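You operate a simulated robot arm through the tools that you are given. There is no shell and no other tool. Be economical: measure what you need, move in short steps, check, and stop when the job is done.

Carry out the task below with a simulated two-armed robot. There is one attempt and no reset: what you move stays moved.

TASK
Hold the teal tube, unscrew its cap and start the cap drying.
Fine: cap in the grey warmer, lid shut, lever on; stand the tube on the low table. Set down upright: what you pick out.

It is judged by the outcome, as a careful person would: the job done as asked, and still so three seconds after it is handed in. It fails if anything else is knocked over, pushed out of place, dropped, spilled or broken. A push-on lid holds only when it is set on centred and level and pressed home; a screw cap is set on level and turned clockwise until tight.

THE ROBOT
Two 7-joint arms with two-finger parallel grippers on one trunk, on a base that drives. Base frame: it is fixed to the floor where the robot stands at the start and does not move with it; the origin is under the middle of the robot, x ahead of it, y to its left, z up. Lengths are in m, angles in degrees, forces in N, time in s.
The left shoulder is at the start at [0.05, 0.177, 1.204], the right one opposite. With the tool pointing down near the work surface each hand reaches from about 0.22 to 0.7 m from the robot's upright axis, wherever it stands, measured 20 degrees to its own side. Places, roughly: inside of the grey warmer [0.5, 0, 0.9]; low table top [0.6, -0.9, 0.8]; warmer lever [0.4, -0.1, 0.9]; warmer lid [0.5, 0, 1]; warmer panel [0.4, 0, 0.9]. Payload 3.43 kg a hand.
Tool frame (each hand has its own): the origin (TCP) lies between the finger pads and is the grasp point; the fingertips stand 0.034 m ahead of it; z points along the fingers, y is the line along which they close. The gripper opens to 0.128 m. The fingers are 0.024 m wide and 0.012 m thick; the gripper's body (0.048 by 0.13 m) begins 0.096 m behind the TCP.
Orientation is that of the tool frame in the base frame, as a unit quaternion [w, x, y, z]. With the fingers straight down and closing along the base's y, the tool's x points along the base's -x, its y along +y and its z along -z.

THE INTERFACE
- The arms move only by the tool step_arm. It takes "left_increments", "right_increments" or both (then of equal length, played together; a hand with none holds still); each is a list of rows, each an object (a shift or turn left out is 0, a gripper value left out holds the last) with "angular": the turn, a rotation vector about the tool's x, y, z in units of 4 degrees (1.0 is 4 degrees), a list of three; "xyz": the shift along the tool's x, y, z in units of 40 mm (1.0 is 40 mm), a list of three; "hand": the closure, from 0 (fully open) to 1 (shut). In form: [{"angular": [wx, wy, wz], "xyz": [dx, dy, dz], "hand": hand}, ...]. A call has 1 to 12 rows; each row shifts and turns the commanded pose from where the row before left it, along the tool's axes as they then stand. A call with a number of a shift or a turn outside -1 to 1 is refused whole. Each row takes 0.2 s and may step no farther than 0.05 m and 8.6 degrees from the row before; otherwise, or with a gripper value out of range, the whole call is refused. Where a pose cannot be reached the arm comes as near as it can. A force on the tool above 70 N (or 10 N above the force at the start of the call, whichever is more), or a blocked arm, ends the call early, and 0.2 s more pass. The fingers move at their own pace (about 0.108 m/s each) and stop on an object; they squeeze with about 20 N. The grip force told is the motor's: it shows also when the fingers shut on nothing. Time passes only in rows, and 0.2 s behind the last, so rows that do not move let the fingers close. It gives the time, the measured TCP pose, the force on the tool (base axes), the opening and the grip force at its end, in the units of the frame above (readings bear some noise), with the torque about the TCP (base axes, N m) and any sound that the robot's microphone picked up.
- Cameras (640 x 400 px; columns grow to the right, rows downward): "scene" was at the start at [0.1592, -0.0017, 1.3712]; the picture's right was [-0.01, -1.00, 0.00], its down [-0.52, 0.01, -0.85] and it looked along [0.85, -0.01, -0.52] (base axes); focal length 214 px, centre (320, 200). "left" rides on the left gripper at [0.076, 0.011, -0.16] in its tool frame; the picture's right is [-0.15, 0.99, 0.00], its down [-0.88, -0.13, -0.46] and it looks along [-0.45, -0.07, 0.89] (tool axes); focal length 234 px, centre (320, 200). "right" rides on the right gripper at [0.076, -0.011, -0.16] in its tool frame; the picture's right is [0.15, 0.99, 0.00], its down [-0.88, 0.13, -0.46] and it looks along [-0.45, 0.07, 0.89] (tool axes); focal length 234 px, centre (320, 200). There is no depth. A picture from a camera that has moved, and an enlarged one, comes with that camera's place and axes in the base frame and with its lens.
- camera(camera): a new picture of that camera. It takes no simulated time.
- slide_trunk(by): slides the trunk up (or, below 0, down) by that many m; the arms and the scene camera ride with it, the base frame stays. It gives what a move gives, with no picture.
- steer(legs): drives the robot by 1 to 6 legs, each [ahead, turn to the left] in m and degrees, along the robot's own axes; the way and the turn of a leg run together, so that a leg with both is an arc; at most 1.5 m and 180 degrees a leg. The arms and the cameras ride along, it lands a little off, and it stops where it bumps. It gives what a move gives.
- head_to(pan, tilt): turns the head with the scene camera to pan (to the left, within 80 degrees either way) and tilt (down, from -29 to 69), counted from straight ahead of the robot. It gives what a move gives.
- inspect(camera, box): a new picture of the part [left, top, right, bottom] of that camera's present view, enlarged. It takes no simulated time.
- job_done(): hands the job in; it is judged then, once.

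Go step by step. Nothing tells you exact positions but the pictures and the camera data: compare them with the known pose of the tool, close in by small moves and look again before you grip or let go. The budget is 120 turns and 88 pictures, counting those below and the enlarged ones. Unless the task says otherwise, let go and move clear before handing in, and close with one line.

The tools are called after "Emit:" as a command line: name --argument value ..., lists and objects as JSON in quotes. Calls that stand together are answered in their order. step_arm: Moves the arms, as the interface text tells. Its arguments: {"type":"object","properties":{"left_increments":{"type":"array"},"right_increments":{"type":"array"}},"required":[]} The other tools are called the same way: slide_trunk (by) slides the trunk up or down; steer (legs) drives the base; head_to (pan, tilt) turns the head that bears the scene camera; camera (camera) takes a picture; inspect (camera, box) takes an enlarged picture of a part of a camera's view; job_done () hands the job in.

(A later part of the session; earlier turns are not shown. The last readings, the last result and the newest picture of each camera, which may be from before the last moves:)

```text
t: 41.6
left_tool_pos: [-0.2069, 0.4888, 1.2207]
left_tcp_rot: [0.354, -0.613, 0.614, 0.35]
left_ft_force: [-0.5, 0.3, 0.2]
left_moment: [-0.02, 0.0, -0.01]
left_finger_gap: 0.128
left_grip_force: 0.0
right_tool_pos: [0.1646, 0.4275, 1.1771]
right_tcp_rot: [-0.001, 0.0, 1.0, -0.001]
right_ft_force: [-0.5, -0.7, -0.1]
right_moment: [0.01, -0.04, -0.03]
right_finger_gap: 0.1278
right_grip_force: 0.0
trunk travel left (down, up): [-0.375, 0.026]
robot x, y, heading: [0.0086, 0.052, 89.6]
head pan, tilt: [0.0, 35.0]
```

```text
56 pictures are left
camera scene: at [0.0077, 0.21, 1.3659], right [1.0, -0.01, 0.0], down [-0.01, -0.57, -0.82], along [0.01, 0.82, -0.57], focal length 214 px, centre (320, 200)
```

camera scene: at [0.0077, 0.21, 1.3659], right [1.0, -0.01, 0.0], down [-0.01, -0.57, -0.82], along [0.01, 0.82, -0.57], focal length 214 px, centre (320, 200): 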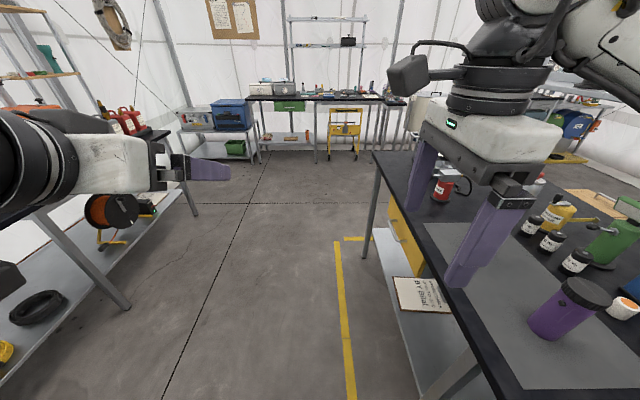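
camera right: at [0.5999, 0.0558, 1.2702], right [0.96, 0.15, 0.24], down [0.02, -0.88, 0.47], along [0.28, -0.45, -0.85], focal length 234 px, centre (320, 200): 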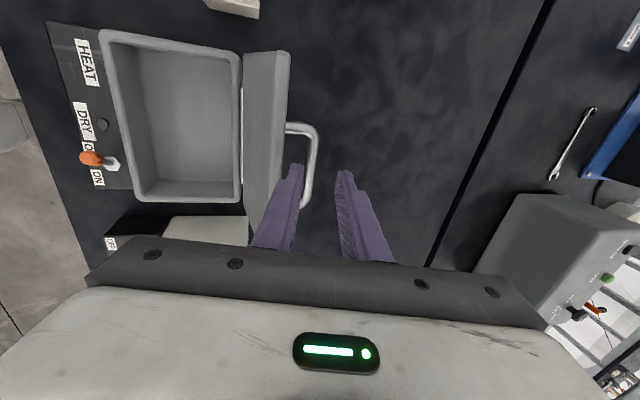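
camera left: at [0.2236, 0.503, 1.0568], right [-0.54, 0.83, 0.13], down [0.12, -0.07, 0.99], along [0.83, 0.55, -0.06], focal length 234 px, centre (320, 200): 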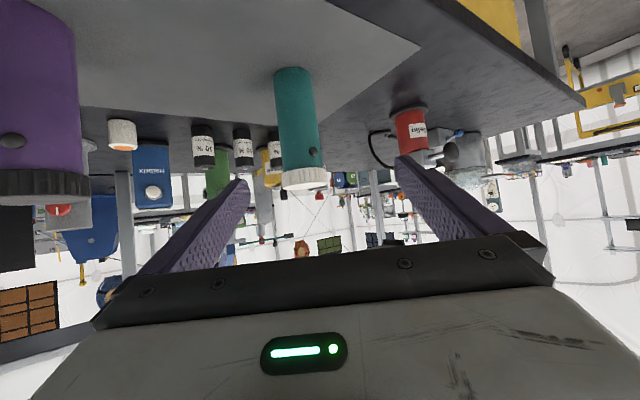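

The path along the bench is clear. I'll drive 0.42 m and turn back to face it.

Emit:
steer --legs '[[0.42, 0], [0, -84]]'

Emit:
camera --camera "scene"

Emit:
camera --camera "left"

```text
t: 47.8
left_tool_pos: [0.4245, 0.7297, 1.2219]
left_tcp_rot: [0.497, -0.042, 0.866, 0.022]
left_ft_force: [0.7, -0.5, -0.2]
left_moment: [0.02, 0.04, -0.03]
left_finger_gap: 0.128
left_grip_force: 0.0
right_tool_pos: [0.399, 0.353, 1.177]
right_tcp_rot: [-0.001, 0.673, 0.74, 0.0]
right_ft_force: [0.2, -0.2, -0.9]
right_moment: [0.04, -0.03, 0.02]
right_finger_gap: 0.128
right_grip_force: 0.1
trunk travel left (down, up): [-0.375, 0.026]
robot x, y, heading: [0.0096, 0.4736, 5.1]
head pan, tilt: [0.0, 35.0]
```

```text
55 pictures are left
camera scene: at [0.168, 0.4874, 1.3659], right [0.09, -1.0, 0.0], down [-0.57, -0.05, -0.82], along [0.82, 0.07, -0.57], focal length 214 px, centre (320, 200)
```

scene: 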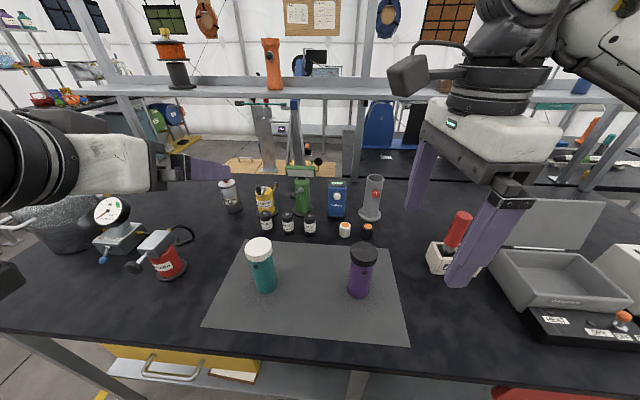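

```text
54 pictures are left
camera left: at [0.2493, 0.7247, 1.2359], right [-0.02, 0.99, 0.12], down [0.06, -0.12, 0.99], along [1.0, 0.03, -0.06], focal length 234 px, centre (320, 200)
```

left: 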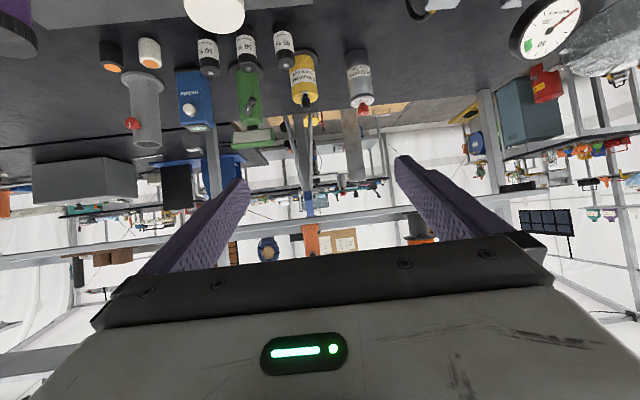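

The base is now well placed, with the tube 0.49 m ahead and 0.14 m left of the robot. I'll bring the left hand to a pre-grasp behind the tube.

Emit:
step_arm --left_increments '[{"xyz": [0.375, -0.6, -0.65]}, {"xyz": [0.375, -0.6, -0.65]}, {"xyz": [0.75, -0.117, 0.432]}, {"xyz": [0.75, -0.117, 0.432]}, {"xyz": [0.75, -0.117, 0.432]}, {"xyz": [0.75, -0.117, 0.432]}, {"xyz": [0.75, -0.117, 0.432]}, {"xyz": [0.75, -0.117, 0.432]}, {"xyz": [0.75, -0.117, 0.432]}, {}]'

Emit:
camera --camera "left"

```text
t: 50.0
left_tool_pos: [0.4486, 0.6493, 1.0441]
left_tcp_rot: [0.497, -0.043, 0.866, 0.023]
left_ft_force: [-0.2, 0.0, 0.7]
left_moment: [0.03, 0.03, -0.01]
left_finger_gap: 0.1282
left_grip_force: 0.1
left hand out of reach, approached as far as the arm can: row 1, 2, 3, 4, 5, 6, 7, 8, 9
right_tool_pos: [0.3985, 0.3538, 1.1767]
right_tcp_rot: [-0.001, 0.672, 0.741, -0.001]
right_ft_force: [0.6, 1.4, 0.7]
right_moment: [0.03, 0.0, 0.02]
right_finger_gap: 0.1279
right_grip_force: 0.1
trunk travel left (down, up): [-0.375, 0.026]
robot x, y, heading: [0.0085, 0.4779, 4.8]
head pan, tilt: [0.0, 35.0]
```

```text
53 pictures are left
camera left: at [0.2736, 0.6449, 1.059], right [-0.02, 0.99, 0.12], down [0.06, -0.12, 0.99], along [1.0, 0.03, -0.06], focal length 234 px, centre (320, 200)
```

left: 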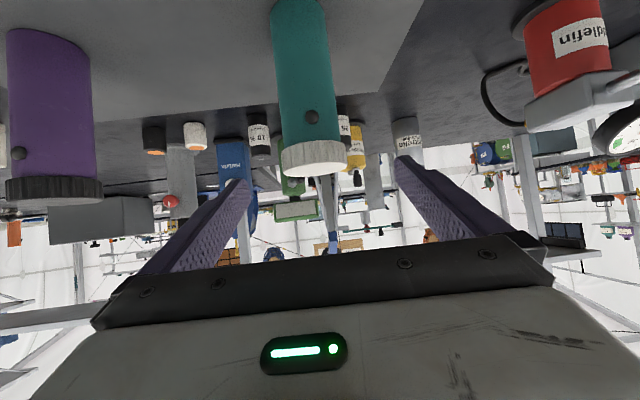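

The tilted hand also has a nearest reach, about 0.43 m. Straddling the tube from above works too, because the palm stays at least 7 cm behind it. I'll go forward and down onto the tube.

Emit:
step_arm --left_increments '[{"xyz": [0.4, 0.02, 0.62]}, {"xyz": [0.62, 0.02, 0.6]}, {"xyz": [0.66, 0.02, 0.6]}, {"xyz": [0.66, 0, 0.6]}, {}]'

Emit:
camera --camera "left"

Emit:
inspect --camera "scene" --box '[180, 190, 400, 350]'

```text
t: 51.2
left_tool_pos: [0.4838, 0.7103, 0.9597]
left_tcp_rot: [0.497, -0.042, 0.866, 0.022]
left_ft_force: [0.0, -0.2, -0.1]
left_moment: [0.02, -0.01, 0.03]
left_finger_gap: 0.1277
left_grip_force: 0.2
left hand out of reach, approached as far as the arm can: row 1, 2, 3, 4
right_tool_pos: [0.3989, 0.3533, 1.1765]
right_tcp_rot: [-0.001, 0.672, 0.741, 0.0]
right_ft_force: [0.3, 0.2, -0.2]
right_moment: [0.03, 0.0, 0.03]
right_finger_gap: 0.1281
right_grip_force: 0.0
trunk travel left (down, up): [-0.375, 0.026]
robot x, y, heading: [0.0094, 0.4737, 5.2]
head pan, tilt: [0.0, 35.0]
```

```text
52 pictures are left
camera left: at [0.3088, 0.7058, 0.9745], right [-0.02, 0.99, 0.12], down [0.06, -0.12, 0.99], along [1.0, 0.03, -0.06], focal length 234 px, centre (320, 200)
```

left: 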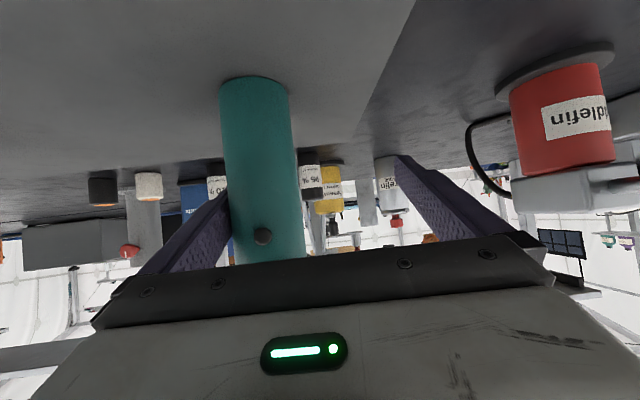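

```text
2.50 times, centred on (290, 270) of scene
camera zoom: at [0.168, 0.4874, 1.3659], right [0.09, -1.0, 0.0], down [-0.57, -0.05, -0.82], along [0.82, 0.07, -0.57], focal length 536 px, centre (395, 25)
```

zoom: 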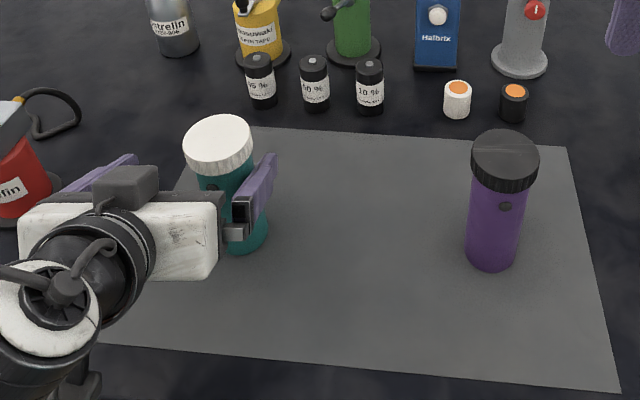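

At this height the arm drifts left, so the wrist posture limits it. I'll raise both hands, lower the trunk by 0.18 m to get a better arm posture, and come down again.

Emit:
step_arm --left_increments '[{"xyz": [-0.85, 0, -0.5]}, {"xyz": [-0.85, 0, -0.5]}, {"xyz": [-0.85, 0, -0.5]}, {"xyz": [-0.85, 0, -0.5]}, {"xyz": [-0.85, 0, -0.5]}, {"xyz": [-0.85, 0, -0.5]}, {"xyz": [-0.4, 0, -0.2]}]' --right_increments '[{"xyz": [0, -0.3, -0.9]}, {"xyz": [0, -0.3, -0.9]}, {"xyz": [0, 0, -0.9]}, {"xyz": [0, 0, -0.9]}, {"xyz": [0, 0, -0.9]}, {}, {}]'

Emit:
camera --camera "scene"

```text
t: 52.8
left_tool_pos: [0.4854, 0.7111, 1.2157]
left_tcp_rot: [0.498, -0.042, 0.866, 0.022]
left_ft_force: [0.1, -0.1, -0.6]
left_moment: [-0.03, -0.01, -0.02]
left_finger_gap: 0.1278
left_grip_force: 0.0
right_tool_pos: [0.3745, 0.3539, 1.3566]
right_tcp_rot: [0.0, 0.672, 0.74, 0.001]
right_ft_force: [-0.5, 0.9, -0.1]
right_moment: [-0.01, -0.03, 0.04]
right_finger_gap: 0.128
right_grip_force: 0.0
trunk travel left (down, up): [-0.375, 0.026]
robot x, y, heading: [0.0106, 0.4757, 5.5]
head pan, tilt: [0.0, 35.0]
```

```text
50 pictures are left
camera scene: at [0.1675, 0.4878, 1.366], right [0.09, -1.0, 0.0], down [-0.57, -0.05, -0.82], along [0.82, 0.07, -0.57], focal length 214 px, centre (320, 200)
```

scene: 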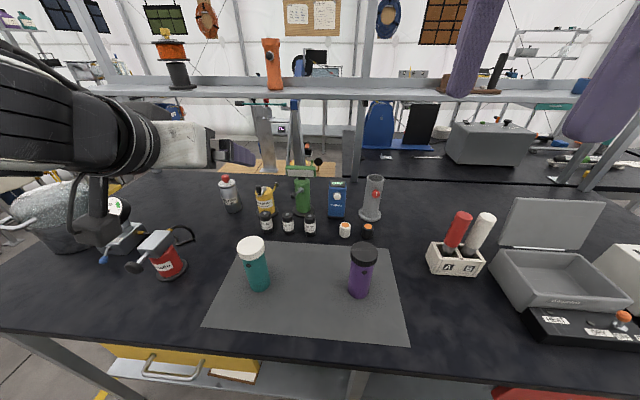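

The tube was nudged about 2 cm and is still upright, now near (0.49, 0.672). I'll centre the hand above it, then lower the trunk.

Emit:
step_arm --left_increments '[{"xyz": [0, -0.5, 0]}, {"xyz": [0, -0.5, 0]}, {}]'

Emit:
slide_trunk --by -0.17

Emit:
camera --camera "scene"

Emit:
camera --camera "left"

```text
t: 53.6
left_tool_pos: [0.4894, 0.6723, 1.2137]
left_tcp_rot: [0.497, -0.042, 0.866, 0.022]
left_ft_force: [1.1, 1.3, 0.3]
left_moment: [-0.02, 0.03, 0.04]
left_finger_gap: 0.1279
left_grip_force: 0.4
right_tool_pos: [0.3743, 0.3547, 1.3556]
right_tcp_rot: [-0.002, 0.672, 0.74, 0.0]
right_ft_force: [-0.2, 0.5, 0.2]
right_moment: [-0.01, -0.03, -0.01]
right_finger_gap: 0.1281
right_grip_force: 0.0
trunk travel left (down, up): [-0.375, 0.026]
robot x, y, heading: [0.0082, 0.4728, 5.3]
head pan, tilt: [0.0, 35.0]
```

```text
t: 55.5
left_tool_pos: [0.4892, 0.6706, 1.044]
left_tcp_rot: [0.497, -0.042, 0.866, 0.022]
left_ft_force: [1.0, 0.1, -1.0]
left_moment: [0.0, 0.04, -0.02]
left_finger_gap: 0.128
left_grip_force: 0.1
right_tool_pos: [0.3737, 0.353, 1.1859]
right_tcp_rot: [-0.002, 0.672, 0.741, 0.001]
right_ft_force: [-0.1, 0.0, -0.3]
right_moment: [0.0, 0.01, 0.01]
right_finger_gap: 0.1281
right_grip_force: 0.0
trunk travel left (down, up): [-0.205, 0.196]
robot x, y, heading: [0.0137, 0.4716, 5.3]
head pan, tilt: [0.0, 35.0]
```

```text
49 pictures are left
camera scene: at [0.1679, 0.4875, 1.196], right [0.09, -1.0, 0.0], down [-0.57, -0.05, -0.82], along [0.82, 0.07, -0.57], focal length 214 px, centre (320, 200)
```

scene: 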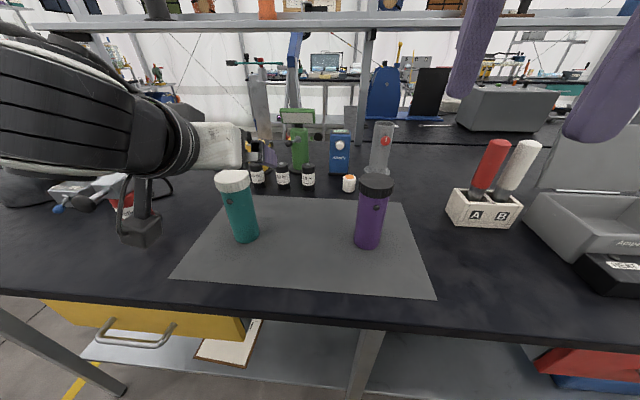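

```text
48 pictures are left
camera left: at [0.314, 0.6668, 1.0589], right [-0.02, 0.99, 0.12], down [0.06, -0.12, 0.99], along [1.0, 0.03, -0.06], focal length 234 px, centre (320, 200)
```

left: 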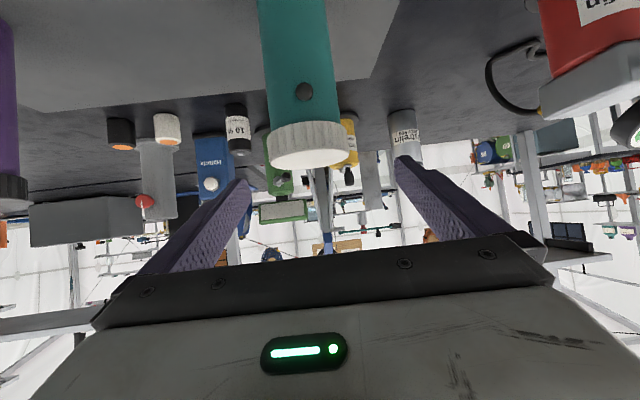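

The hand is centred over the tube at (0.488, 0.671). I'll go straight down, the first half before checking.

Emit:
step_arm --left_increments '[{"xyz": [0.677, 0, 0.39]}, {"xyz": [0.677, 0, 0.39]}, {}]'

```text
t: 56.3
left_tool_pos: [0.4903, 0.6707, 0.9817]
left_tcp_rot: [0.497, -0.042, 0.867, 0.022]
left_ft_force: [-0.5, -0.4, -0.1]
left_moment: [0.04, 0.0, 0.0]
left_finger_gap: 0.1278
left_grip_force: 0.2
right_tool_pos: [0.3744, 0.3533, 1.186]
right_tcp_rot: [-0.002, 0.672, 0.74, 0.001]
right_ft_force: [-0.2, 0.1, 0.0]
right_moment: [-0.01, -0.03, 0.01]
right_finger_gap: 0.128
right_grip_force: 0.1
trunk travel left (down, up): [-0.205, 0.196]
robot x, y, heading: [0.0136, 0.4774, 4.9]
head pan, tilt: [0.0, 35.0]
```

It tracks exactly now. I'll finish the descent and close on the tube.

Emit:
step_arm --left_increments '[{"xyz": [0.677, 0, 0.39]}, {"xyz": [0.677, 0, 0.39]}, {}, {"hand": 1}, {}, {}, {}, {}]'

Emit:
camera --camera "left"

Emit:
inspect --camera "scene" --box '[130, 140, 330, 270]'

```text
t: 58.1
left_tool_pos: [0.4874, 0.671, 0.919]
left_tcp_rot: [0.498, -0.042, 0.866, 0.022]
left_ft_force: [-0.3, -0.2, 0.2]
left_moment: [-0.03, 0.0, -0.02]
left_finger_gap: 0.0489
left_grip_force: 20.1
right_tool_pos: [0.374, 0.3531, 1.187]
right_tcp_rot: [-0.001, 0.672, 0.741, 0.0]
right_ft_force: [0.0, 0.0, 0.1]
right_moment: [0.04, -0.02, 0.02]
right_finger_gap: 0.1276
right_grip_force: 0.1
trunk travel left (down, up): [-0.205, 0.196]
robot x, y, heading: [0.0109, 0.4761, 5.0]
head pan, tilt: [0.0, 35.0]
```

```text
47 pictures are left
camera left: at [0.3125, 0.6664, 0.9334], right [-0.02, 0.99, 0.12], down [0.06, -0.12, 0.99], along [1.0, 0.03, -0.06], focal length 234 px, centre (320, 200)
```

left: 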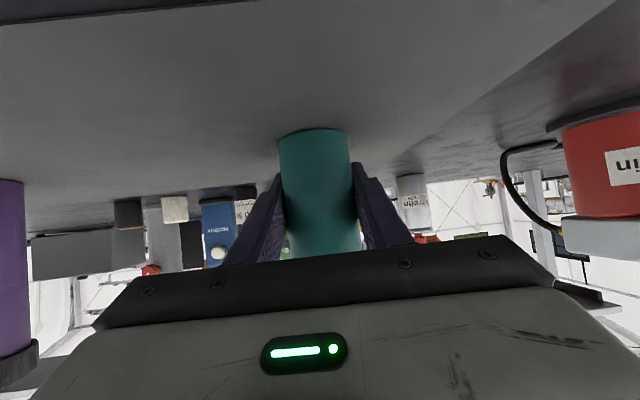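

```text
3.08 times, centred on (230, 205) of scene
camera zoom: at [0.168, 0.4875, 1.1959], right [0.09, -1.0, 0.0], down [-0.57, -0.05, -0.82], along [0.82, 0.07, -0.57], focal length 660 px, centre (597, 185)
```

zoom: 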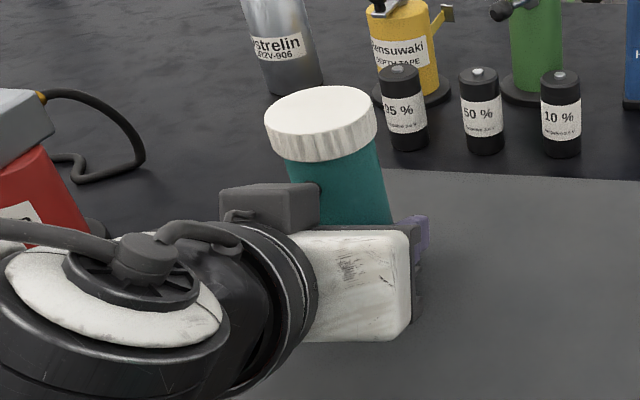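

The tube is held firmly (gap 49 mm) and upright on the bench. Now I'll bring the right hand above the cap at (0.488, 0.671).

Emit:
step_arm --right_increments '[{"xyz": [0.848, 0.4, 0.155]}, {"xyz": [0.848, 0.4, 0.155]}, {"xyz": [0.848, 0.4, 0.155]}, {"xyz": [0.848, 0.4, 0.155]}, {"xyz": [0.848, 0.4, 0.155]}, {"xyz": [0.848, 0.4, 0.155]}, {"xyz": [0.848, 0.4, 0.155]}, {"xyz": [0.848, 0.4, 0.155]}, {"xyz": [0.848, 0.4, 0.155]}, {}]'

Emit:
camera --camera "right"

Emit:
camera --camera "scene"

```text
t: 59.9
left_tool_pos: [0.4877, 0.671, 0.9203]
left_tcp_rot: [0.499, -0.042, 0.865, 0.022]
left_ft_force: [-0.4, 0.2, -0.4]
left_moment: [0.02, 0.01, 0.0]
left_finger_gap: 0.0489
left_grip_force: 19.7
right_tool_pos: [0.4812, 0.5345, 1.1779]
right_tcp_rot: [-0.034, 0.705, 0.707, 0.052]
right_ft_force: [-0.4, -0.5, 0.6]
right_moment: [-0.01, -0.03, -0.03]
right_finger_gap: 0.1283
right_grip_force: 0.1
right hand out of reach, approached as far as the arm can: row 7, 8
trunk travel left (down, up): [-0.205, 0.196]
robot x, y, heading: [0.0122, 0.4734, 5.2]
head pan, tilt: [0.0, 35.0]
stopped in row 8 (right hand): the arm was blocked; the commanded pose is now the measured one
```

```text
45 pictures are left
camera right: at [0.4654, 0.5921, 1.3458], right [0.99, 0.15, 0.04], down [0.12, -0.93, 0.35], along [0.09, -0.34, -0.94], focal length 234 px, centre (320, 200)
```

right: 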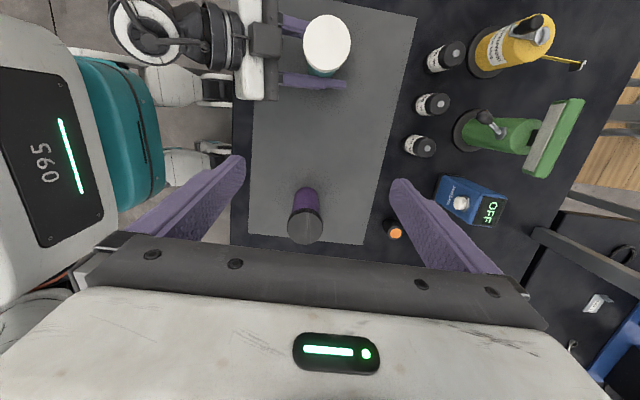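

```text
44 pictures are left
camera scene: at [0.1672, 0.4871, 1.196], right [0.09, -1.0, 0.0], down [-0.57, -0.05, -0.82], along [0.82, 0.07, -0.57], focal length 214 px, centre (320, 200)
```

scene: 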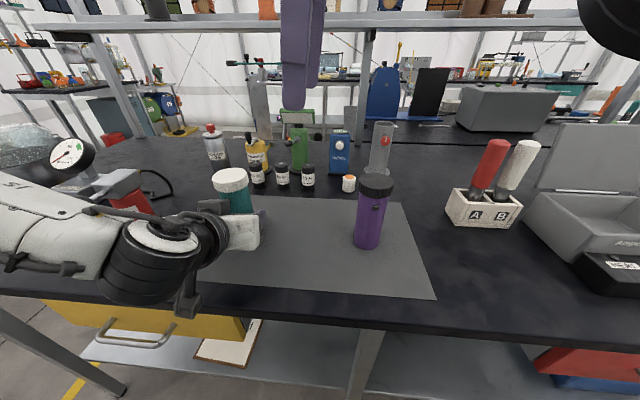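

The right arm can't reach that far left, so I'll lift the tube and bring it in front of the robot, above the purple one, while the right hand moves aside and levels.

Emit:
step_arm --left_increments '[{"xyz": [-0.4, 0, -0.23]}, {"xyz": [-0.78, 0, -0.45]}, {"xyz": [-0.78, 0, -0.45]}, {"xyz": [-0.78, 0, -0.45]}, {"xyz": [-0.78, 0, -0.45]}, {"xyz": [-0.5, 0, -0.29]}, {"xyz": [0, -0.8, 0]}, {"xyz": [0, -0.8, 0]}, {"xyz": [0, -0.8, 0]}, {"xyz": [0, -0.8, 0]}, {"xyz": [0, -0.7, 0]}, {}]' --right_increments '[{"xyz": [-0.9, 0, 0]}, {"xyz": [-0.9, 0, 0]}, {"xyz": [-0.9, 0, 0]}, {"xyz": [-0.9, 0, 0], "angular": [0.18, -0.87, 0]}, {"xyz": [-0.9, 0, -0.2], "angular": [0.18, -0.87, 0]}, {"xyz": [0, -0.3, -0.9]}, {"xyz": [0, -0.3, -0.9]}, {"xyz": [0, 0, -0.5]}, {}, {}, {}, {}]'

Emit:
camera --camera "scene"

```text
t: 62.5
left_tool_pos: [0.4927, 0.6176, 1.1053]
left_tcp_rot: [0.499, -0.042, 0.865, 0.022]
left_ft_force: [-0.7, 0.4, -2.3]
left_moment: [-0.01, -0.01, 0.02]
left_finger_gap: 0.0488
left_grip_force: 19.5
left hand out of reach, approached as far as the arm can: row 8, 9, 10, 11
right_tool_pos: [0.4454, 0.3534, 1.225]
right_tcp_rot: [0.002, 0.704, 0.71, 0.0]
right_ft_force: [0.2, 0.5, 0.0]
right_moment: [-0.02, 0.0, 0.03]
right_finger_gap: 0.1279
right_grip_force: 0.1
right hand out of reach, approached as far as the arm can: row 7, 8
trunk travel left (down, up): [-0.205, 0.196]
robot x, y, heading: [0.0084, 0.4751, 5.0]
head pan, tilt: [0.0, 35.0]
```

```text
43 pictures are left
camera scene: at [0.1681, 0.4872, 1.1959], right [0.09, -1.0, 0.0], down [-0.57, -0.05, -0.82], along [0.82, 0.07, -0.57], focal length 214 px, centre (320, 200)
```

scene: 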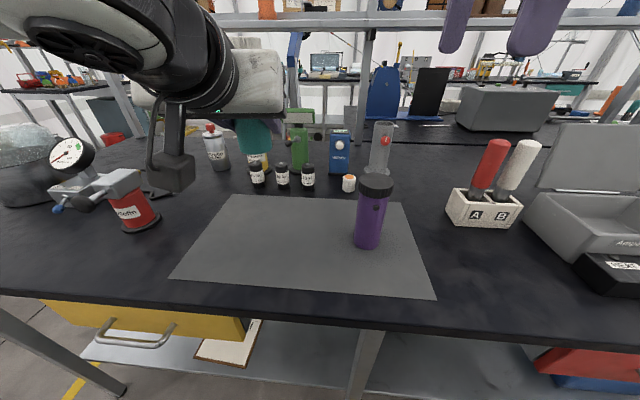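

The left hand stalls moving across the body while it points straight ahead. I'll yaw it about the vertical so it points forward-right, keeping the tube upright.

Emit:
step_arm --left_increments '[{"angular": [0.866, 0, 0.5]}, {"angular": [0.866, 0, 0.5]}, {"angular": [0.866, 0, 0.5]}, {"angular": [0.866, 0, 0.5]}, {"angular": [0.866, 0, 0.5]}, {"angular": [0.866, 0, 0.5]}, {"angular": [0.866, 0, 0.5]}, {"angular": [0.866, 0, 0.5]}, {"angular": [0.866, 0, 0.5]}, {"angular": [0.866, 0, 0.5]}, {}]'

```text
t: 64.9
left_tool_pos: [0.4945, 0.6169, 1.105]
left_tcp_rot: [0.477, 0.256, 0.827, -0.151]
left_ft_force: [-0.3, 0.3, -2.7]
left_moment: [-0.03, 0.0, 0.02]
left_finger_gap: 0.0488
left_grip_force: 19.6
right_tool_pos: [0.4458, 0.3544, 1.2267]
right_tcp_rot: [0.003, 0.705, 0.709, -0.001]
right_ft_force: [0.6, 0.3, 0.4]
right_moment: [0.02, -0.01, -0.02]
right_finger_gap: 0.1278
right_grip_force: 0.0
trunk travel left (down, up): [-0.205, 0.196]
robot x, y, heading: [0.0093, 0.4757, 5.2]
head pan, tilt: [0.0, 35.0]
```

Emit:
step_arm --left_increments '[{"xyz": [-0.144, -0.69, 0.25]}, {"xyz": [-0.144, -0.69, 0.25]}, {"xyz": [-0.144, -0.69, 0.25]}, {"xyz": [-0.144, -0.69, 0.25]}, {}]'

Emit:
camera --camera "right"

Emit:
camera --camera "scene"

```text
t: 66.1
left_tool_pos: [0.4678, 0.4999, 1.1041]
left_tcp_rot: [0.478, 0.256, 0.827, -0.15]
left_ft_force: [0.0, 0.8, -1.2]
left_moment: [-0.01, 0.02, 0.0]
left_finger_gap: 0.0489
left_grip_force: 20.7
right_tool_pos: [0.4449, 0.3538, 1.2262]
right_tcp_rot: [0.002, 0.705, 0.71, 0.001]
right_ft_force: [-1.0, -0.1, 0.2]
right_moment: [0.0, -0.02, -0.02]
right_finger_gap: 0.1279
right_grip_force: 0.1
trunk travel left (down, up): [-0.205, 0.196]
robot x, y, heading: [0.0118, 0.4758, 5.2]
head pan, tilt: [0.0, 35.0]
```

```text
42 pictures are left
camera right: at [0.4325, 0.4318, 1.386], right [0.99, 0.15, 0.0], down [0.13, -0.88, 0.46], along [0.07, -0.45, -0.89], focal length 234 px, centre (320, 200)
```

right: 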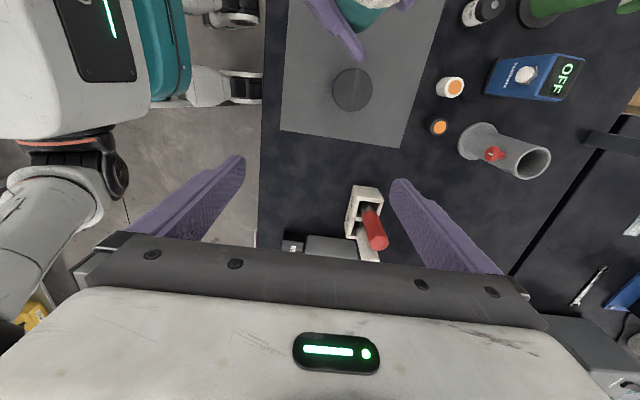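

```text
41 pictures are left
camera scene: at [0.1679, 0.4872, 1.196], right [0.09, -1.0, 0.0], down [-0.57, -0.05, -0.82], along [0.82, 0.07, -0.57], focal length 214 px, centre (320, 200)
```

scene: 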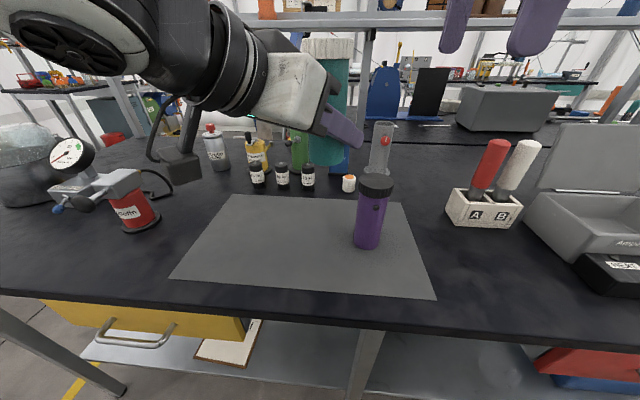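

The tube is now in front of the robot. The right hand needs more headroom, so I'll raise the trunk 0.1 m and lower the tube back relative to it.

Emit:
slide_trunk --by 0.1

Emit:
step_arm --left_increments '[{"xyz": [0.6, 0, 0.35]}, {"xyz": [0.6, 0, 0.35]}, {"xyz": [0.6, 0, 0.35]}, {}]'

```text
t: 67.4
left_tool_pos: [0.468, 0.4991, 1.2047]
left_tcp_rot: [0.477, 0.257, 0.827, -0.15]
left_ft_force: [-0.3, -0.2, -1.8]
left_moment: [-0.01, 0.01, 0.0]
left_finger_gap: 0.0488
left_grip_force: 20.2
right_tool_pos: [0.446, 0.3546, 1.3267]
right_tcp_rot: [0.002, 0.704, 0.71, -0.001]
right_ft_force: [0.9, -0.1, 0.2]
right_moment: [0.01, 0.0, -0.02]
right_finger_gap: 0.1281
right_grip_force: 0.0
trunk travel left (down, up): [-0.305, 0.096]
robot x, y, heading: [0.0104, 0.4751, 5.1]
head pan, tilt: [0.0, 35.0]
```

```text
t: 68.4
left_tool_pos: [0.4675, 0.4984, 1.1207]
left_tcp_rot: [0.478, 0.256, 0.827, -0.15]
left_ft_force: [0.2, 0.3, -2.3]
left_moment: [0.01, 0.0, 0.0]
left_finger_gap: 0.0486
left_grip_force: 19.8
right_tool_pos: [0.4457, 0.3549, 1.3257]
right_tcp_rot: [0.002, 0.705, 0.709, -0.001]
right_ft_force: [-0.5, 0.0, 1.2]
right_moment: [0.03, -0.02, 0.0]
right_finger_gap: 0.1279
right_grip_force: 0.0
trunk travel left (down, up): [-0.305, 0.096]
robot x, y, heading: [0.011, 0.4713, 5.1]
head pan, tilt: [0.0, 35.0]
```

Emit:
step_arm --right_increments '[{"xyz": [0.9, 0.14, 0.125]}, {"xyz": [0.9, 0.14, 0.125]}, {"xyz": [0.9, 0.14, 0.125]}, {"xyz": [0.9, 0.14, 0.125]}, {}]'

Emit:
camera --camera "right"

Emit:
camera --camera "scene"

```text
t: 69.6
left_tool_pos: [0.4684, 0.4966, 1.1205]
left_tcp_rot: [0.477, 0.256, 0.827, -0.15]
left_ft_force: [-0.2, -0.9, -2.0]
left_moment: [-0.03, -0.02, -0.02]
left_finger_gap: 0.0485
left_grip_force: 19.8
right_tool_pos: [0.4574, 0.4905, 1.2898]
right_tcp_rot: [0.002, 0.705, 0.709, 0.001]
right_ft_force: [0.1, 0.6, -0.3]
right_moment: [0.03, -0.03, 0.01]
right_finger_gap: 0.1281
right_grip_force: 0.1
right hand out of reach, approached as far as the arm can: row 3, 4
trunk travel left (down, up): [-0.305, 0.096]
robot x, y, heading: [0.0097, 0.4751, 5.3]
head pan, tilt: [0.0, 35.0]
```

```text
40 pictures are left
camera right: at [0.4446, 0.5688, 1.4498], right [0.99, 0.15, 0.01], down [0.13, -0.88, 0.46], along [0.07, -0.45, -0.89], focal length 234 px, centre (320, 200)
```

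right: 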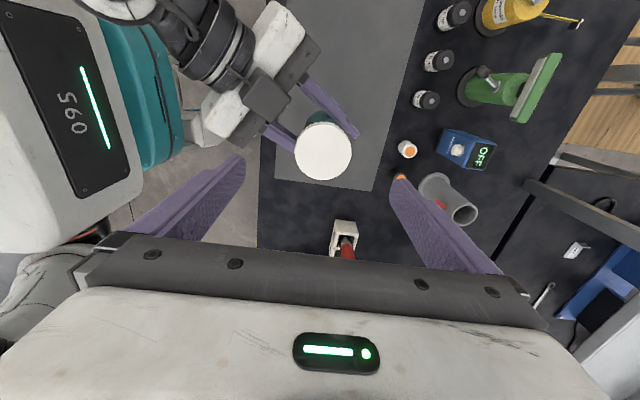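

```text
39 pictures are left
camera scene: at [0.168, 0.4868, 1.2959], right [0.09, -1.0, 0.0], down [-0.57, -0.05, -0.82], along [0.82, 0.07, -0.57], focal length 214 px, centre (320, 200)
```

scene: 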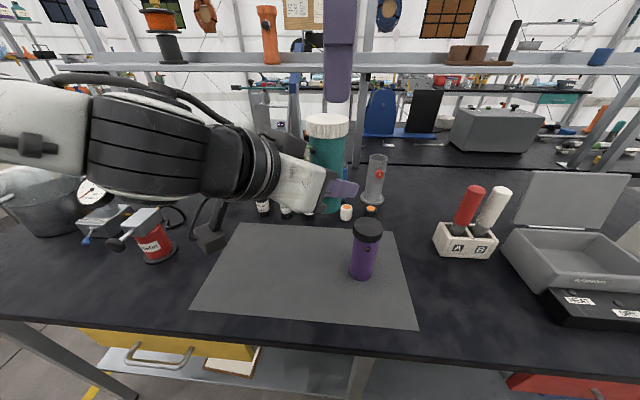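

The cap sits at about (0.459, 0.506), top near 1.213. I'll partly close the fingers, turn slightly away from the left hand and descend around the cap.

Emit:
step_arm --right_increments '[{"angular": [0, 0, -1], "hand": 0.34}, {"angular": [0, 0, -1], "xyz": [0.2, 0, 0]}, {"angular": [0, 0, -1], "xyz": [0.17, 0.05, 0.2]}, {"xyz": [0, 0, 0.5]}, {}]'

Emit:
camera --camera "right"

```text
t: 70.8
left_tool_pos: [0.4668, 0.4981, 1.1209]
left_tcp_rot: [0.477, 0.257, 0.827, -0.15]
left_ft_force: [0.0, 0.2, -2.6]
left_moment: [-0.01, -0.03, 0.03]
left_finger_gap: 0.0487
left_grip_force: 20.1
right_tool_pos: [0.4576, 0.5066, 1.2597]
right_tcp_rot: [0.002, 0.627, 0.779, 0.0]
right_ft_force: [0.1, -0.7, -0.2]
right_moment: [0.04, 0.02, 0.04]
right_finger_gap: 0.0845
right_grip_force: 0.1
trunk travel left (down, up): [-0.305, 0.096]
robot x, y, heading: [0.0067, 0.4743, 5.0]
head pan, tilt: [0.0, 35.0]
```

```text
38 pictures are left
camera right: at [0.4296, 0.581, 1.4203], right [0.93, 0.36, 0.0], down [0.31, -0.83, 0.46], along [0.16, -0.43, -0.89], focal length 234 px, centre (320, 200)
```

right: 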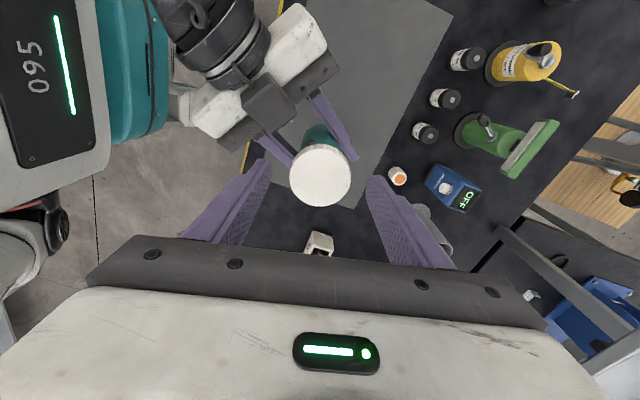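

The cap is centred between the fingers. I'll descend 5 cm and grip.

Emit:
step_arm --right_increments '[{"xyz": [0, 0, 0.6]}, {"xyz": [0, 0, 0.6]}, {}, {"hand": 1}, {}, {}, {}]'

Emit:
camera --camera "right"

Emit:
inspect --camera "scene" --box '[230, 60, 430, 230]'

```text
t: 72.4
left_tool_pos: [0.4679, 0.4988, 1.1204]
left_tcp_rot: [0.478, 0.256, 0.827, -0.15]
left_ft_force: [0.6, -0.6, -0.6]
left_moment: [0.0, 0.04, 0.04]
left_finger_gap: 0.0488
left_grip_force: 20.1
right_tool_pos: [0.4587, 0.5059, 1.2126]
right_tcp_rot: [0.003, 0.627, 0.779, 0.0]
right_ft_force: [-0.5, -0.1, -1.2]
right_moment: [0.0, 0.06, 0.01]
right_finger_gap: 0.0547
right_grip_force: 19.6
trunk travel left (down, up): [-0.305, 0.096]
robot x, y, heading: [0.0067, 0.4717, 5.2]
head pan, tilt: [0.0, 35.0]
```

```text
37 pictures are left
camera right: at [0.4306, 0.5805, 1.3727], right [0.94, 0.35, 0.0], down [0.31, -0.83, 0.46], along [0.16, -0.43, -0.89], focal length 234 px, centre (320, 200)
```

right: 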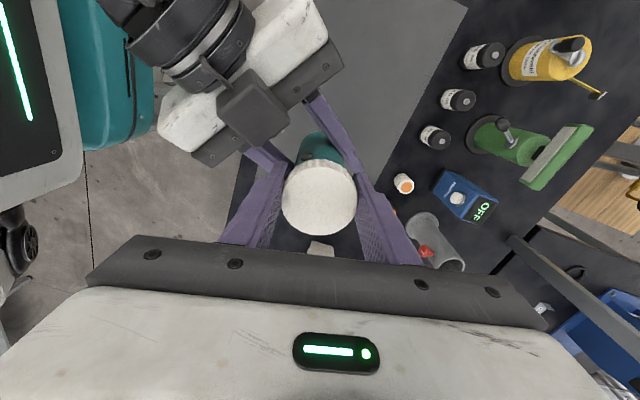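

```text
2.35 times, centred on (330, 145) of scene
camera zoom: at [0.1681, 0.4872, 1.2959], right [0.09, -1.0, 0.0], down [-0.57, -0.05, -0.82], along [0.82, 0.07, -0.57], focal length 505 px, centre (296, 329)
```

zoom: 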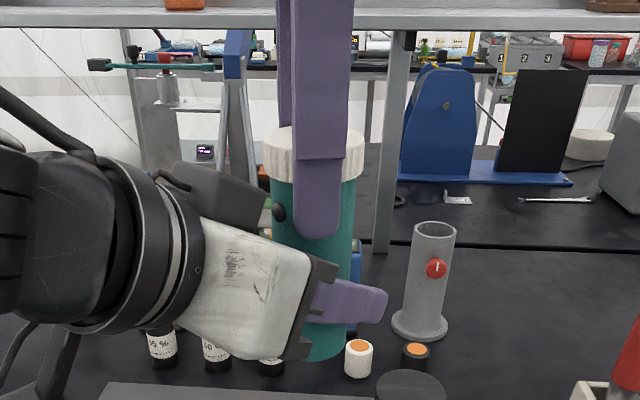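

My fingertips reach below the cap, towards the small button on the tube. I'll regrip 18 mm higher so that only the cap is held.

Emit:
step_arm --right_increments '[{"hand": 0.4}, {}, {"xyz": [0, 0, -0.45]}, {}, {"hand": 1}, {}, {}]'

Emit:
inspect --camera "scene" --box '[230, 60, 430, 230]'

```text
t: 74.0
left_tool_pos: [0.4676, 0.4986, 1.1211]
left_tcp_rot: [0.476, 0.257, 0.827, -0.15]
left_ft_force: [-2.2, 1.0, -1.9]
left_moment: [-0.01, -0.23, 0.0]
left_finger_gap: 0.0486
left_grip_force: 19.4
right_tool_pos: [0.4582, 0.5072, 1.2315]
right_tcp_rot: [0.003, 0.627, 0.779, -0.001]
right_ft_force: [2.3, -0.5, -0.4]
right_moment: [-0.07, -0.01, -0.03]
right_finger_gap: 0.0547
right_grip_force: 20.1
trunk travel left (down, up): [-0.305, 0.096]
robot x, y, heading: [0.0126, 0.4753, 5.0]
head pan, tilt: [0.0, 35.0]
```

```text
2.35 times, centred on (330, 145) of scene
camera zoom: at [0.1681, 0.4872, 1.2959], right [0.09, -1.0, 0.0], down [-0.57, -0.05, -0.82], along [0.82, 0.07, -0.57], focal length 505 px, centre (296, 329)
```

zoom: 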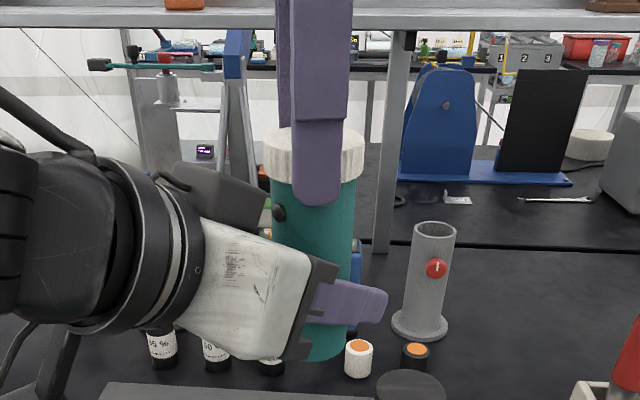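

Now I'll turn the cap counter-clockwise seen from above.

Emit:
step_arm --right_increments '[{"angular": [0, 0, -1]}, {"angular": [0, 0, -1]}, {"angular": [0, 0, -1]}, {"angular": [0, 0, -1]}, {"angular": [0, 0, -1]}, {"angular": [0, 0, -1]}, {"angular": [0, 0, -1]}, {"angular": [0, 0, -1]}, {"angular": [0, 0, -1]}, {"angular": [0, 0, -1]}, {"angular": [0, 0, -1]}, {"angular": [0, 0, -1]}]'

Emit:
inspect --camera "scene" --box '[230, 60, 430, 230]'

```text
t: 76.6
left_tool_pos: [0.4679, 0.4985, 1.1203]
left_tcp_rot: [0.477, 0.254, 0.828, -0.148]
left_ft_force: [10.8, 3.9, -5.8]
left_moment: [-0.15, 0.42, -0.06]
left_finger_gap: 0.0482
left_grip_force: 19.7
right_tool_pos: [0.4579, 0.5067, 1.2308]
right_tcp_rot: [0.001, 0.255, 0.967, -0.002]
right_ft_force: [-10.9, -4.2, 5.2]
right_moment: [-0.28, 0.71, -0.08]
right_finger_gap: 0.0545
right_grip_force: 20.2
trunk travel left (down, up): [-0.305, 0.096]
robot x, y, heading: [0.0111, 0.4743, 5.2]
head pan, tilt: [0.0, 35.0]
```

```text
2.35 times, centred on (330, 145) of scene
camera zoom: at [0.1681, 0.4872, 1.2959], right [0.09, -1.0, 0.0], down [-0.57, -0.05, -0.82], along [0.82, 0.07, -0.57], focal length 505 px, centre (296, 329)
```

zoom: 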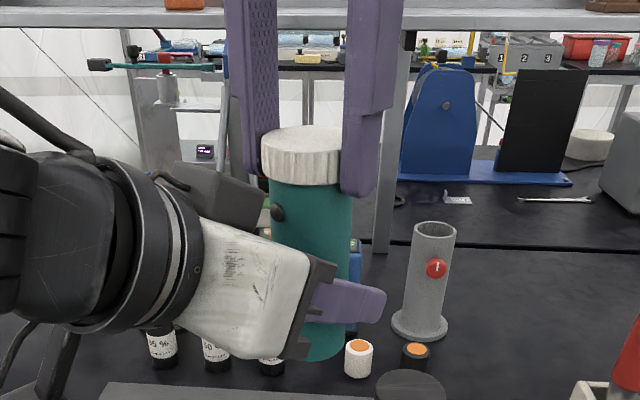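

The cap turns while the tube stays put. I'll keep turning.

Emit:
step_arm --right_increments '[{"angular": [0, 0, -1]}, {"angular": [0, 0, -1]}, {"angular": [0, 0, -1]}, {"angular": [0, 0, -1]}, {"angular": [0, 0, -1]}, {"angular": [0, 0, -1]}, {"angular": [0, 0, -1]}, {"angular": [0, 0, -1]}, {"angular": [0, 0, -1]}, {"angular": [0, 0, -1]}, {"angular": [0, 0, -1]}, {"angular": [0, 0, -1]}]'

Emit:
inspect --camera "scene" --box '[230, 60, 430, 230]'

```text
t: 79.2
left_tool_pos: [0.4677, 0.499, 1.1204]
left_tcp_rot: [0.477, 0.256, 0.827, -0.15]
left_ft_force: [2.8, 13.2, -4.5]
left_moment: [-0.85, 0.04, -0.06]
left_finger_gap: 0.049
left_grip_force: 20.1
right_tool_pos: [0.4582, 0.5058, 1.2324]
right_tcp_rot: [0.0, -0.16, 0.987, -0.005]
right_ft_force: [-2.3, -13.8, 2.8]
right_moment: [-0.72, 0.22, -0.07]
right_finger_gap: 0.0546
right_grip_force: 20.0
trunk travel left (down, up): [-0.305, 0.096]
robot x, y, heading: [0.0112, 0.4761, 5.0]
head pan, tilt: [0.0, 35.0]
```

```text
2.35 times, centred on (330, 145) of scene
camera zoom: at [0.1681, 0.4872, 1.2959], right [0.09, -1.0, 0.0], down [-0.57, -0.05, -0.82], along [0.82, 0.07, -0.57], focal length 505 px, centre (296, 329)
```

zoom: 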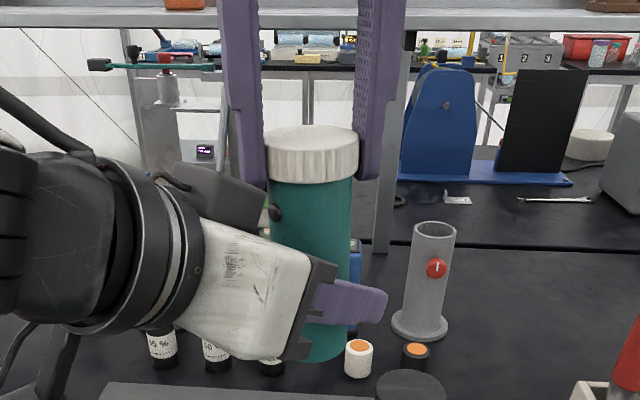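

That is about 96° of turn. I'll try a gentle lift to see if the cap is free.

Emit:
step_arm --right_increments '[{"xyz": [0, 0, -0.06]}, {"xyz": [0, 0, -0.06]}, {}]'

```text
t: 80.0
left_tool_pos: [0.4689, 0.4972, 1.1229]
left_tcp_rot: [0.479, 0.257, 0.825, -0.151]
left_ft_force: [0.2, 12.0, 9.2]
left_moment: [-0.7, 0.08, -0.06]
left_finger_gap: 0.0489
left_grip_force: 19.8
right_tool_pos: [0.4571, 0.5058, 1.2353]
right_tcp_rot: [0.001, -0.159, 0.987, -0.004]
right_ft_force: [0.2, -12.3, -10.7]
right_moment: [-0.57, 0.02, -0.07]
right_finger_gap: 0.0549
right_grip_force: 19.8
trunk travel left (down, up): [-0.305, 0.096]
robot x, y, heading: [0.0111, 0.4729, 5.0]
head pan, tilt: [0.0, 35.0]
```

It's still threaded. I'll let go, wind the wrist back and take another bite, recentring by about 4 mm.

Emit:
step_arm --right_increments '[{"xyz": [0, 0, 0.12]}, {"hand": 0.42}, {}, {"angular": [0, 0, 1]}, {"angular": [0, 0, 1]}, {"angular": [0, 0, 1]}, {"angular": [0, 0, 1]}, {"angular": [0, 0, 1]}, {"angular": [0, 0, 1]}, {"angular": [0, 0, 1]}, {"angular": [0, 0, 1]}, {"angular": [0, 0, 1]}]'

Emit:
step_arm --right_increments '[{"angular": [0, 0, 1]}, {"angular": [0, 0, 1]}, {"angular": [0, 0, 1]}, {"angular": [0, 0, 1]}, {"angular": [0, 0, 1]}, {"angular": [0, 0, 1]}, {"angular": [0, 0, 1]}, {"angular": [0, 0, 1]}, {"angular": [0, 0, 1]}, {"angular": [0, 0, 1]}, {"angular": [0, 0, 1]}, {"angular": [0, 0, 1]}]'

Emit:
camera --camera "right"

```text
t: 82.6
left_tool_pos: [0.4676, 0.4974, 1.1212]
left_tcp_rot: [0.477, 0.256, 0.827, -0.15]
left_ft_force: [0.5, 0.1, -0.8]
left_moment: [-0.01, 0.01, 0.02]
left_finger_gap: 0.0483
left_grip_force: 19.4
right_tool_pos: [0.4583, 0.5089, 1.2312]
right_tcp_rot: [0.001, 0.153, 0.988, -0.002]
right_ft_force: [0.2, 0.4, 0.0]
right_moment: [0.0, -0.03, 0.0]
right_finger_gap: 0.0743
right_grip_force: 0.1
trunk travel left (down, up): [-0.305, 0.096]
robot x, y, heading: [0.007, 0.4762, 5.2]
head pan, tilt: [0.0, 35.0]
```

```text
t: 85.2
left_tool_pos: [0.4678, 0.4979, 1.1203]
left_tcp_rot: [0.477, 0.256, 0.827, -0.15]
left_ft_force: [-0.2, 1.1, -2.4]
left_moment: [0.0, -0.01, -0.02]
left_finger_gap: 0.0484
left_grip_force: 20.1
right_tool_pos: [0.4574, 0.5072, 1.2308]
right_tcp_rot: [0.001, 0.543, 0.84, -0.001]
right_ft_force: [-0.5, 0.1, 0.4]
right_moment: [-0.02, -0.03, 0.04]
right_finger_gap: 0.0738
right_grip_force: 0.0
trunk travel left (down, up): [-0.305, 0.096]
robot x, y, heading: [0.0099, 0.473, 5.3]
head pan, tilt: [0.0, 35.0]
```

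```text
32 pictures are left
camera right: at [0.4156, 0.5733, 1.3908], right [0.84, 0.54, 0.0], down [0.48, -0.75, 0.46], along [0.25, -0.39, -0.89], focal length 234 px, centre (320, 200)
```

right: 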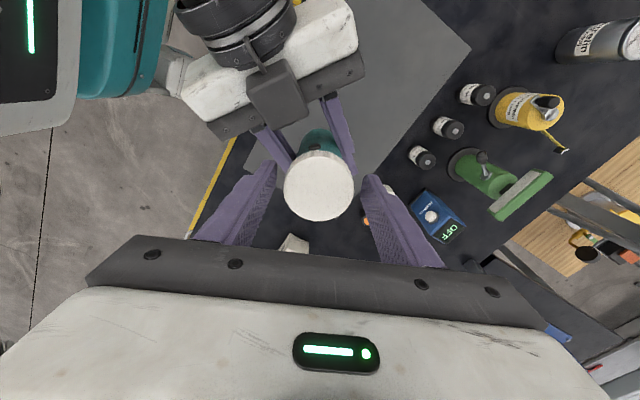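

Emit:
step_arm --right_increments '[{"angular": [0, 0, 1]}, {"angular": [0, 0, 1]}, {"angular": [0, 0, 1], "xyz": [-0.06, 0, 0]}, {"hand": 1}, {}, {}, {"angular": [0, 0, -1]}, {"angular": [0, 0, -1]}, {"angular": [0, 0, -1]}, {"angular": [0, 0, -1]}, {"angular": [0, 0, -1]}, {"angular": [0, 0, -1]}]'

Emit:
step_arm --right_increments '[{"angular": [0, 0, -1]}, {"angular": [0, 0, -1]}, {"angular": [0, 0, -1]}, {"angular": [0, 0, -1]}, {"angular": [0, 0, -1]}, {"angular": [0, 0, -1]}, {"angular": [0, 0, -1]}, {"angular": [0, 0, -1]}, {"angular": [0, 0, -1]}, {"angular": [0, 0, -1]}, {"angular": [0, 0, -1]}, {"angular": [0, 0, -1]}]'

Emit:
step_arm --right_increments '[{"angular": [0, 0, -1]}, {"angular": [0, 0, -1]}, {"angular": [0, 0, -1]}, {"angular": [0, 0, -1]}, {"angular": [0, 0, -1]}, {"angular": [0, 0, -1]}, {"angular": [0, 0, -1]}, {"xyz": [0, 0, -0.06]}, {"xyz": [0, 0, -0.06]}, {}]'

```text
t: 87.8
left_tool_pos: [0.4677, 0.4978, 1.1211]
left_tcp_rot: [0.477, 0.257, 0.827, -0.15]
left_ft_force: [2.6, 0.1, -1.5]
left_moment: [0.05, 0.12, 0.0]
left_finger_gap: 0.0481
left_grip_force: 20.0
right_tool_pos: [0.4585, 0.5051, 1.2318]
right_tcp_rot: [0.002, 0.451, 0.893, -0.002]
right_ft_force: [-3.0, -0.8, 0.7]
right_moment: [-0.13, 0.12, 0.03]
right_finger_gap: 0.0547
right_grip_force: 19.7
trunk travel left (down, up): [-0.305, 0.096]
robot x, y, heading: [0.0141, 0.4757, 4.9]
head pan, tilt: [0.0, 35.0]
```

```text
t: 90.4
left_tool_pos: [0.468, 0.4977, 1.1201]
left_tcp_rot: [0.477, 0.256, 0.827, -0.15]
left_ft_force: [-0.6, 2.2, -7.6]
left_moment: [-0.15, -0.17, -0.04]
left_finger_gap: 0.0484
left_grip_force: 19.5
right_tool_pos: [0.4579, 0.5053, 1.2325]
right_tcp_rot: [0.002, 0.048, 0.999, -0.002]
right_ft_force: [1.1, -3.3, 5.9]
right_moment: [-0.23, 0.02, -0.01]
right_finger_gap: 0.055
right_grip_force: 20.0
trunk travel left (down, up): [-0.305, 0.096]
robot x, y, heading: [0.0124, 0.4738, 5.0]
head pan, tilt: [0.0, 35.0]
```

```text
t: 92.6
left_tool_pos: [0.4677, 0.4982, 1.1245]
left_tcp_rot: [0.479, 0.257, 0.826, -0.151]
left_ft_force: [-3.7, -0.1, 9.6]
left_moment: [0.13, 0.0, 0.0]
left_finger_gap: 0.0481
left_grip_force: 20.0
right_tool_pos: [0.4589, 0.5046, 1.2355]
right_tcp_rot: [0.001, -0.195, 0.981, -0.002]
right_ft_force: [4.1, -0.2, -11.3]
right_moment: [0.01, -0.32, 0.0]
right_finger_gap: 0.055
right_grip_force: 20.4
trunk travel left (down, up): [-0.305, 0.096]
robot x, y, heading: [0.0106, 0.4743, 5.3]
head pan, tilt: [0.0, 35.0]
```

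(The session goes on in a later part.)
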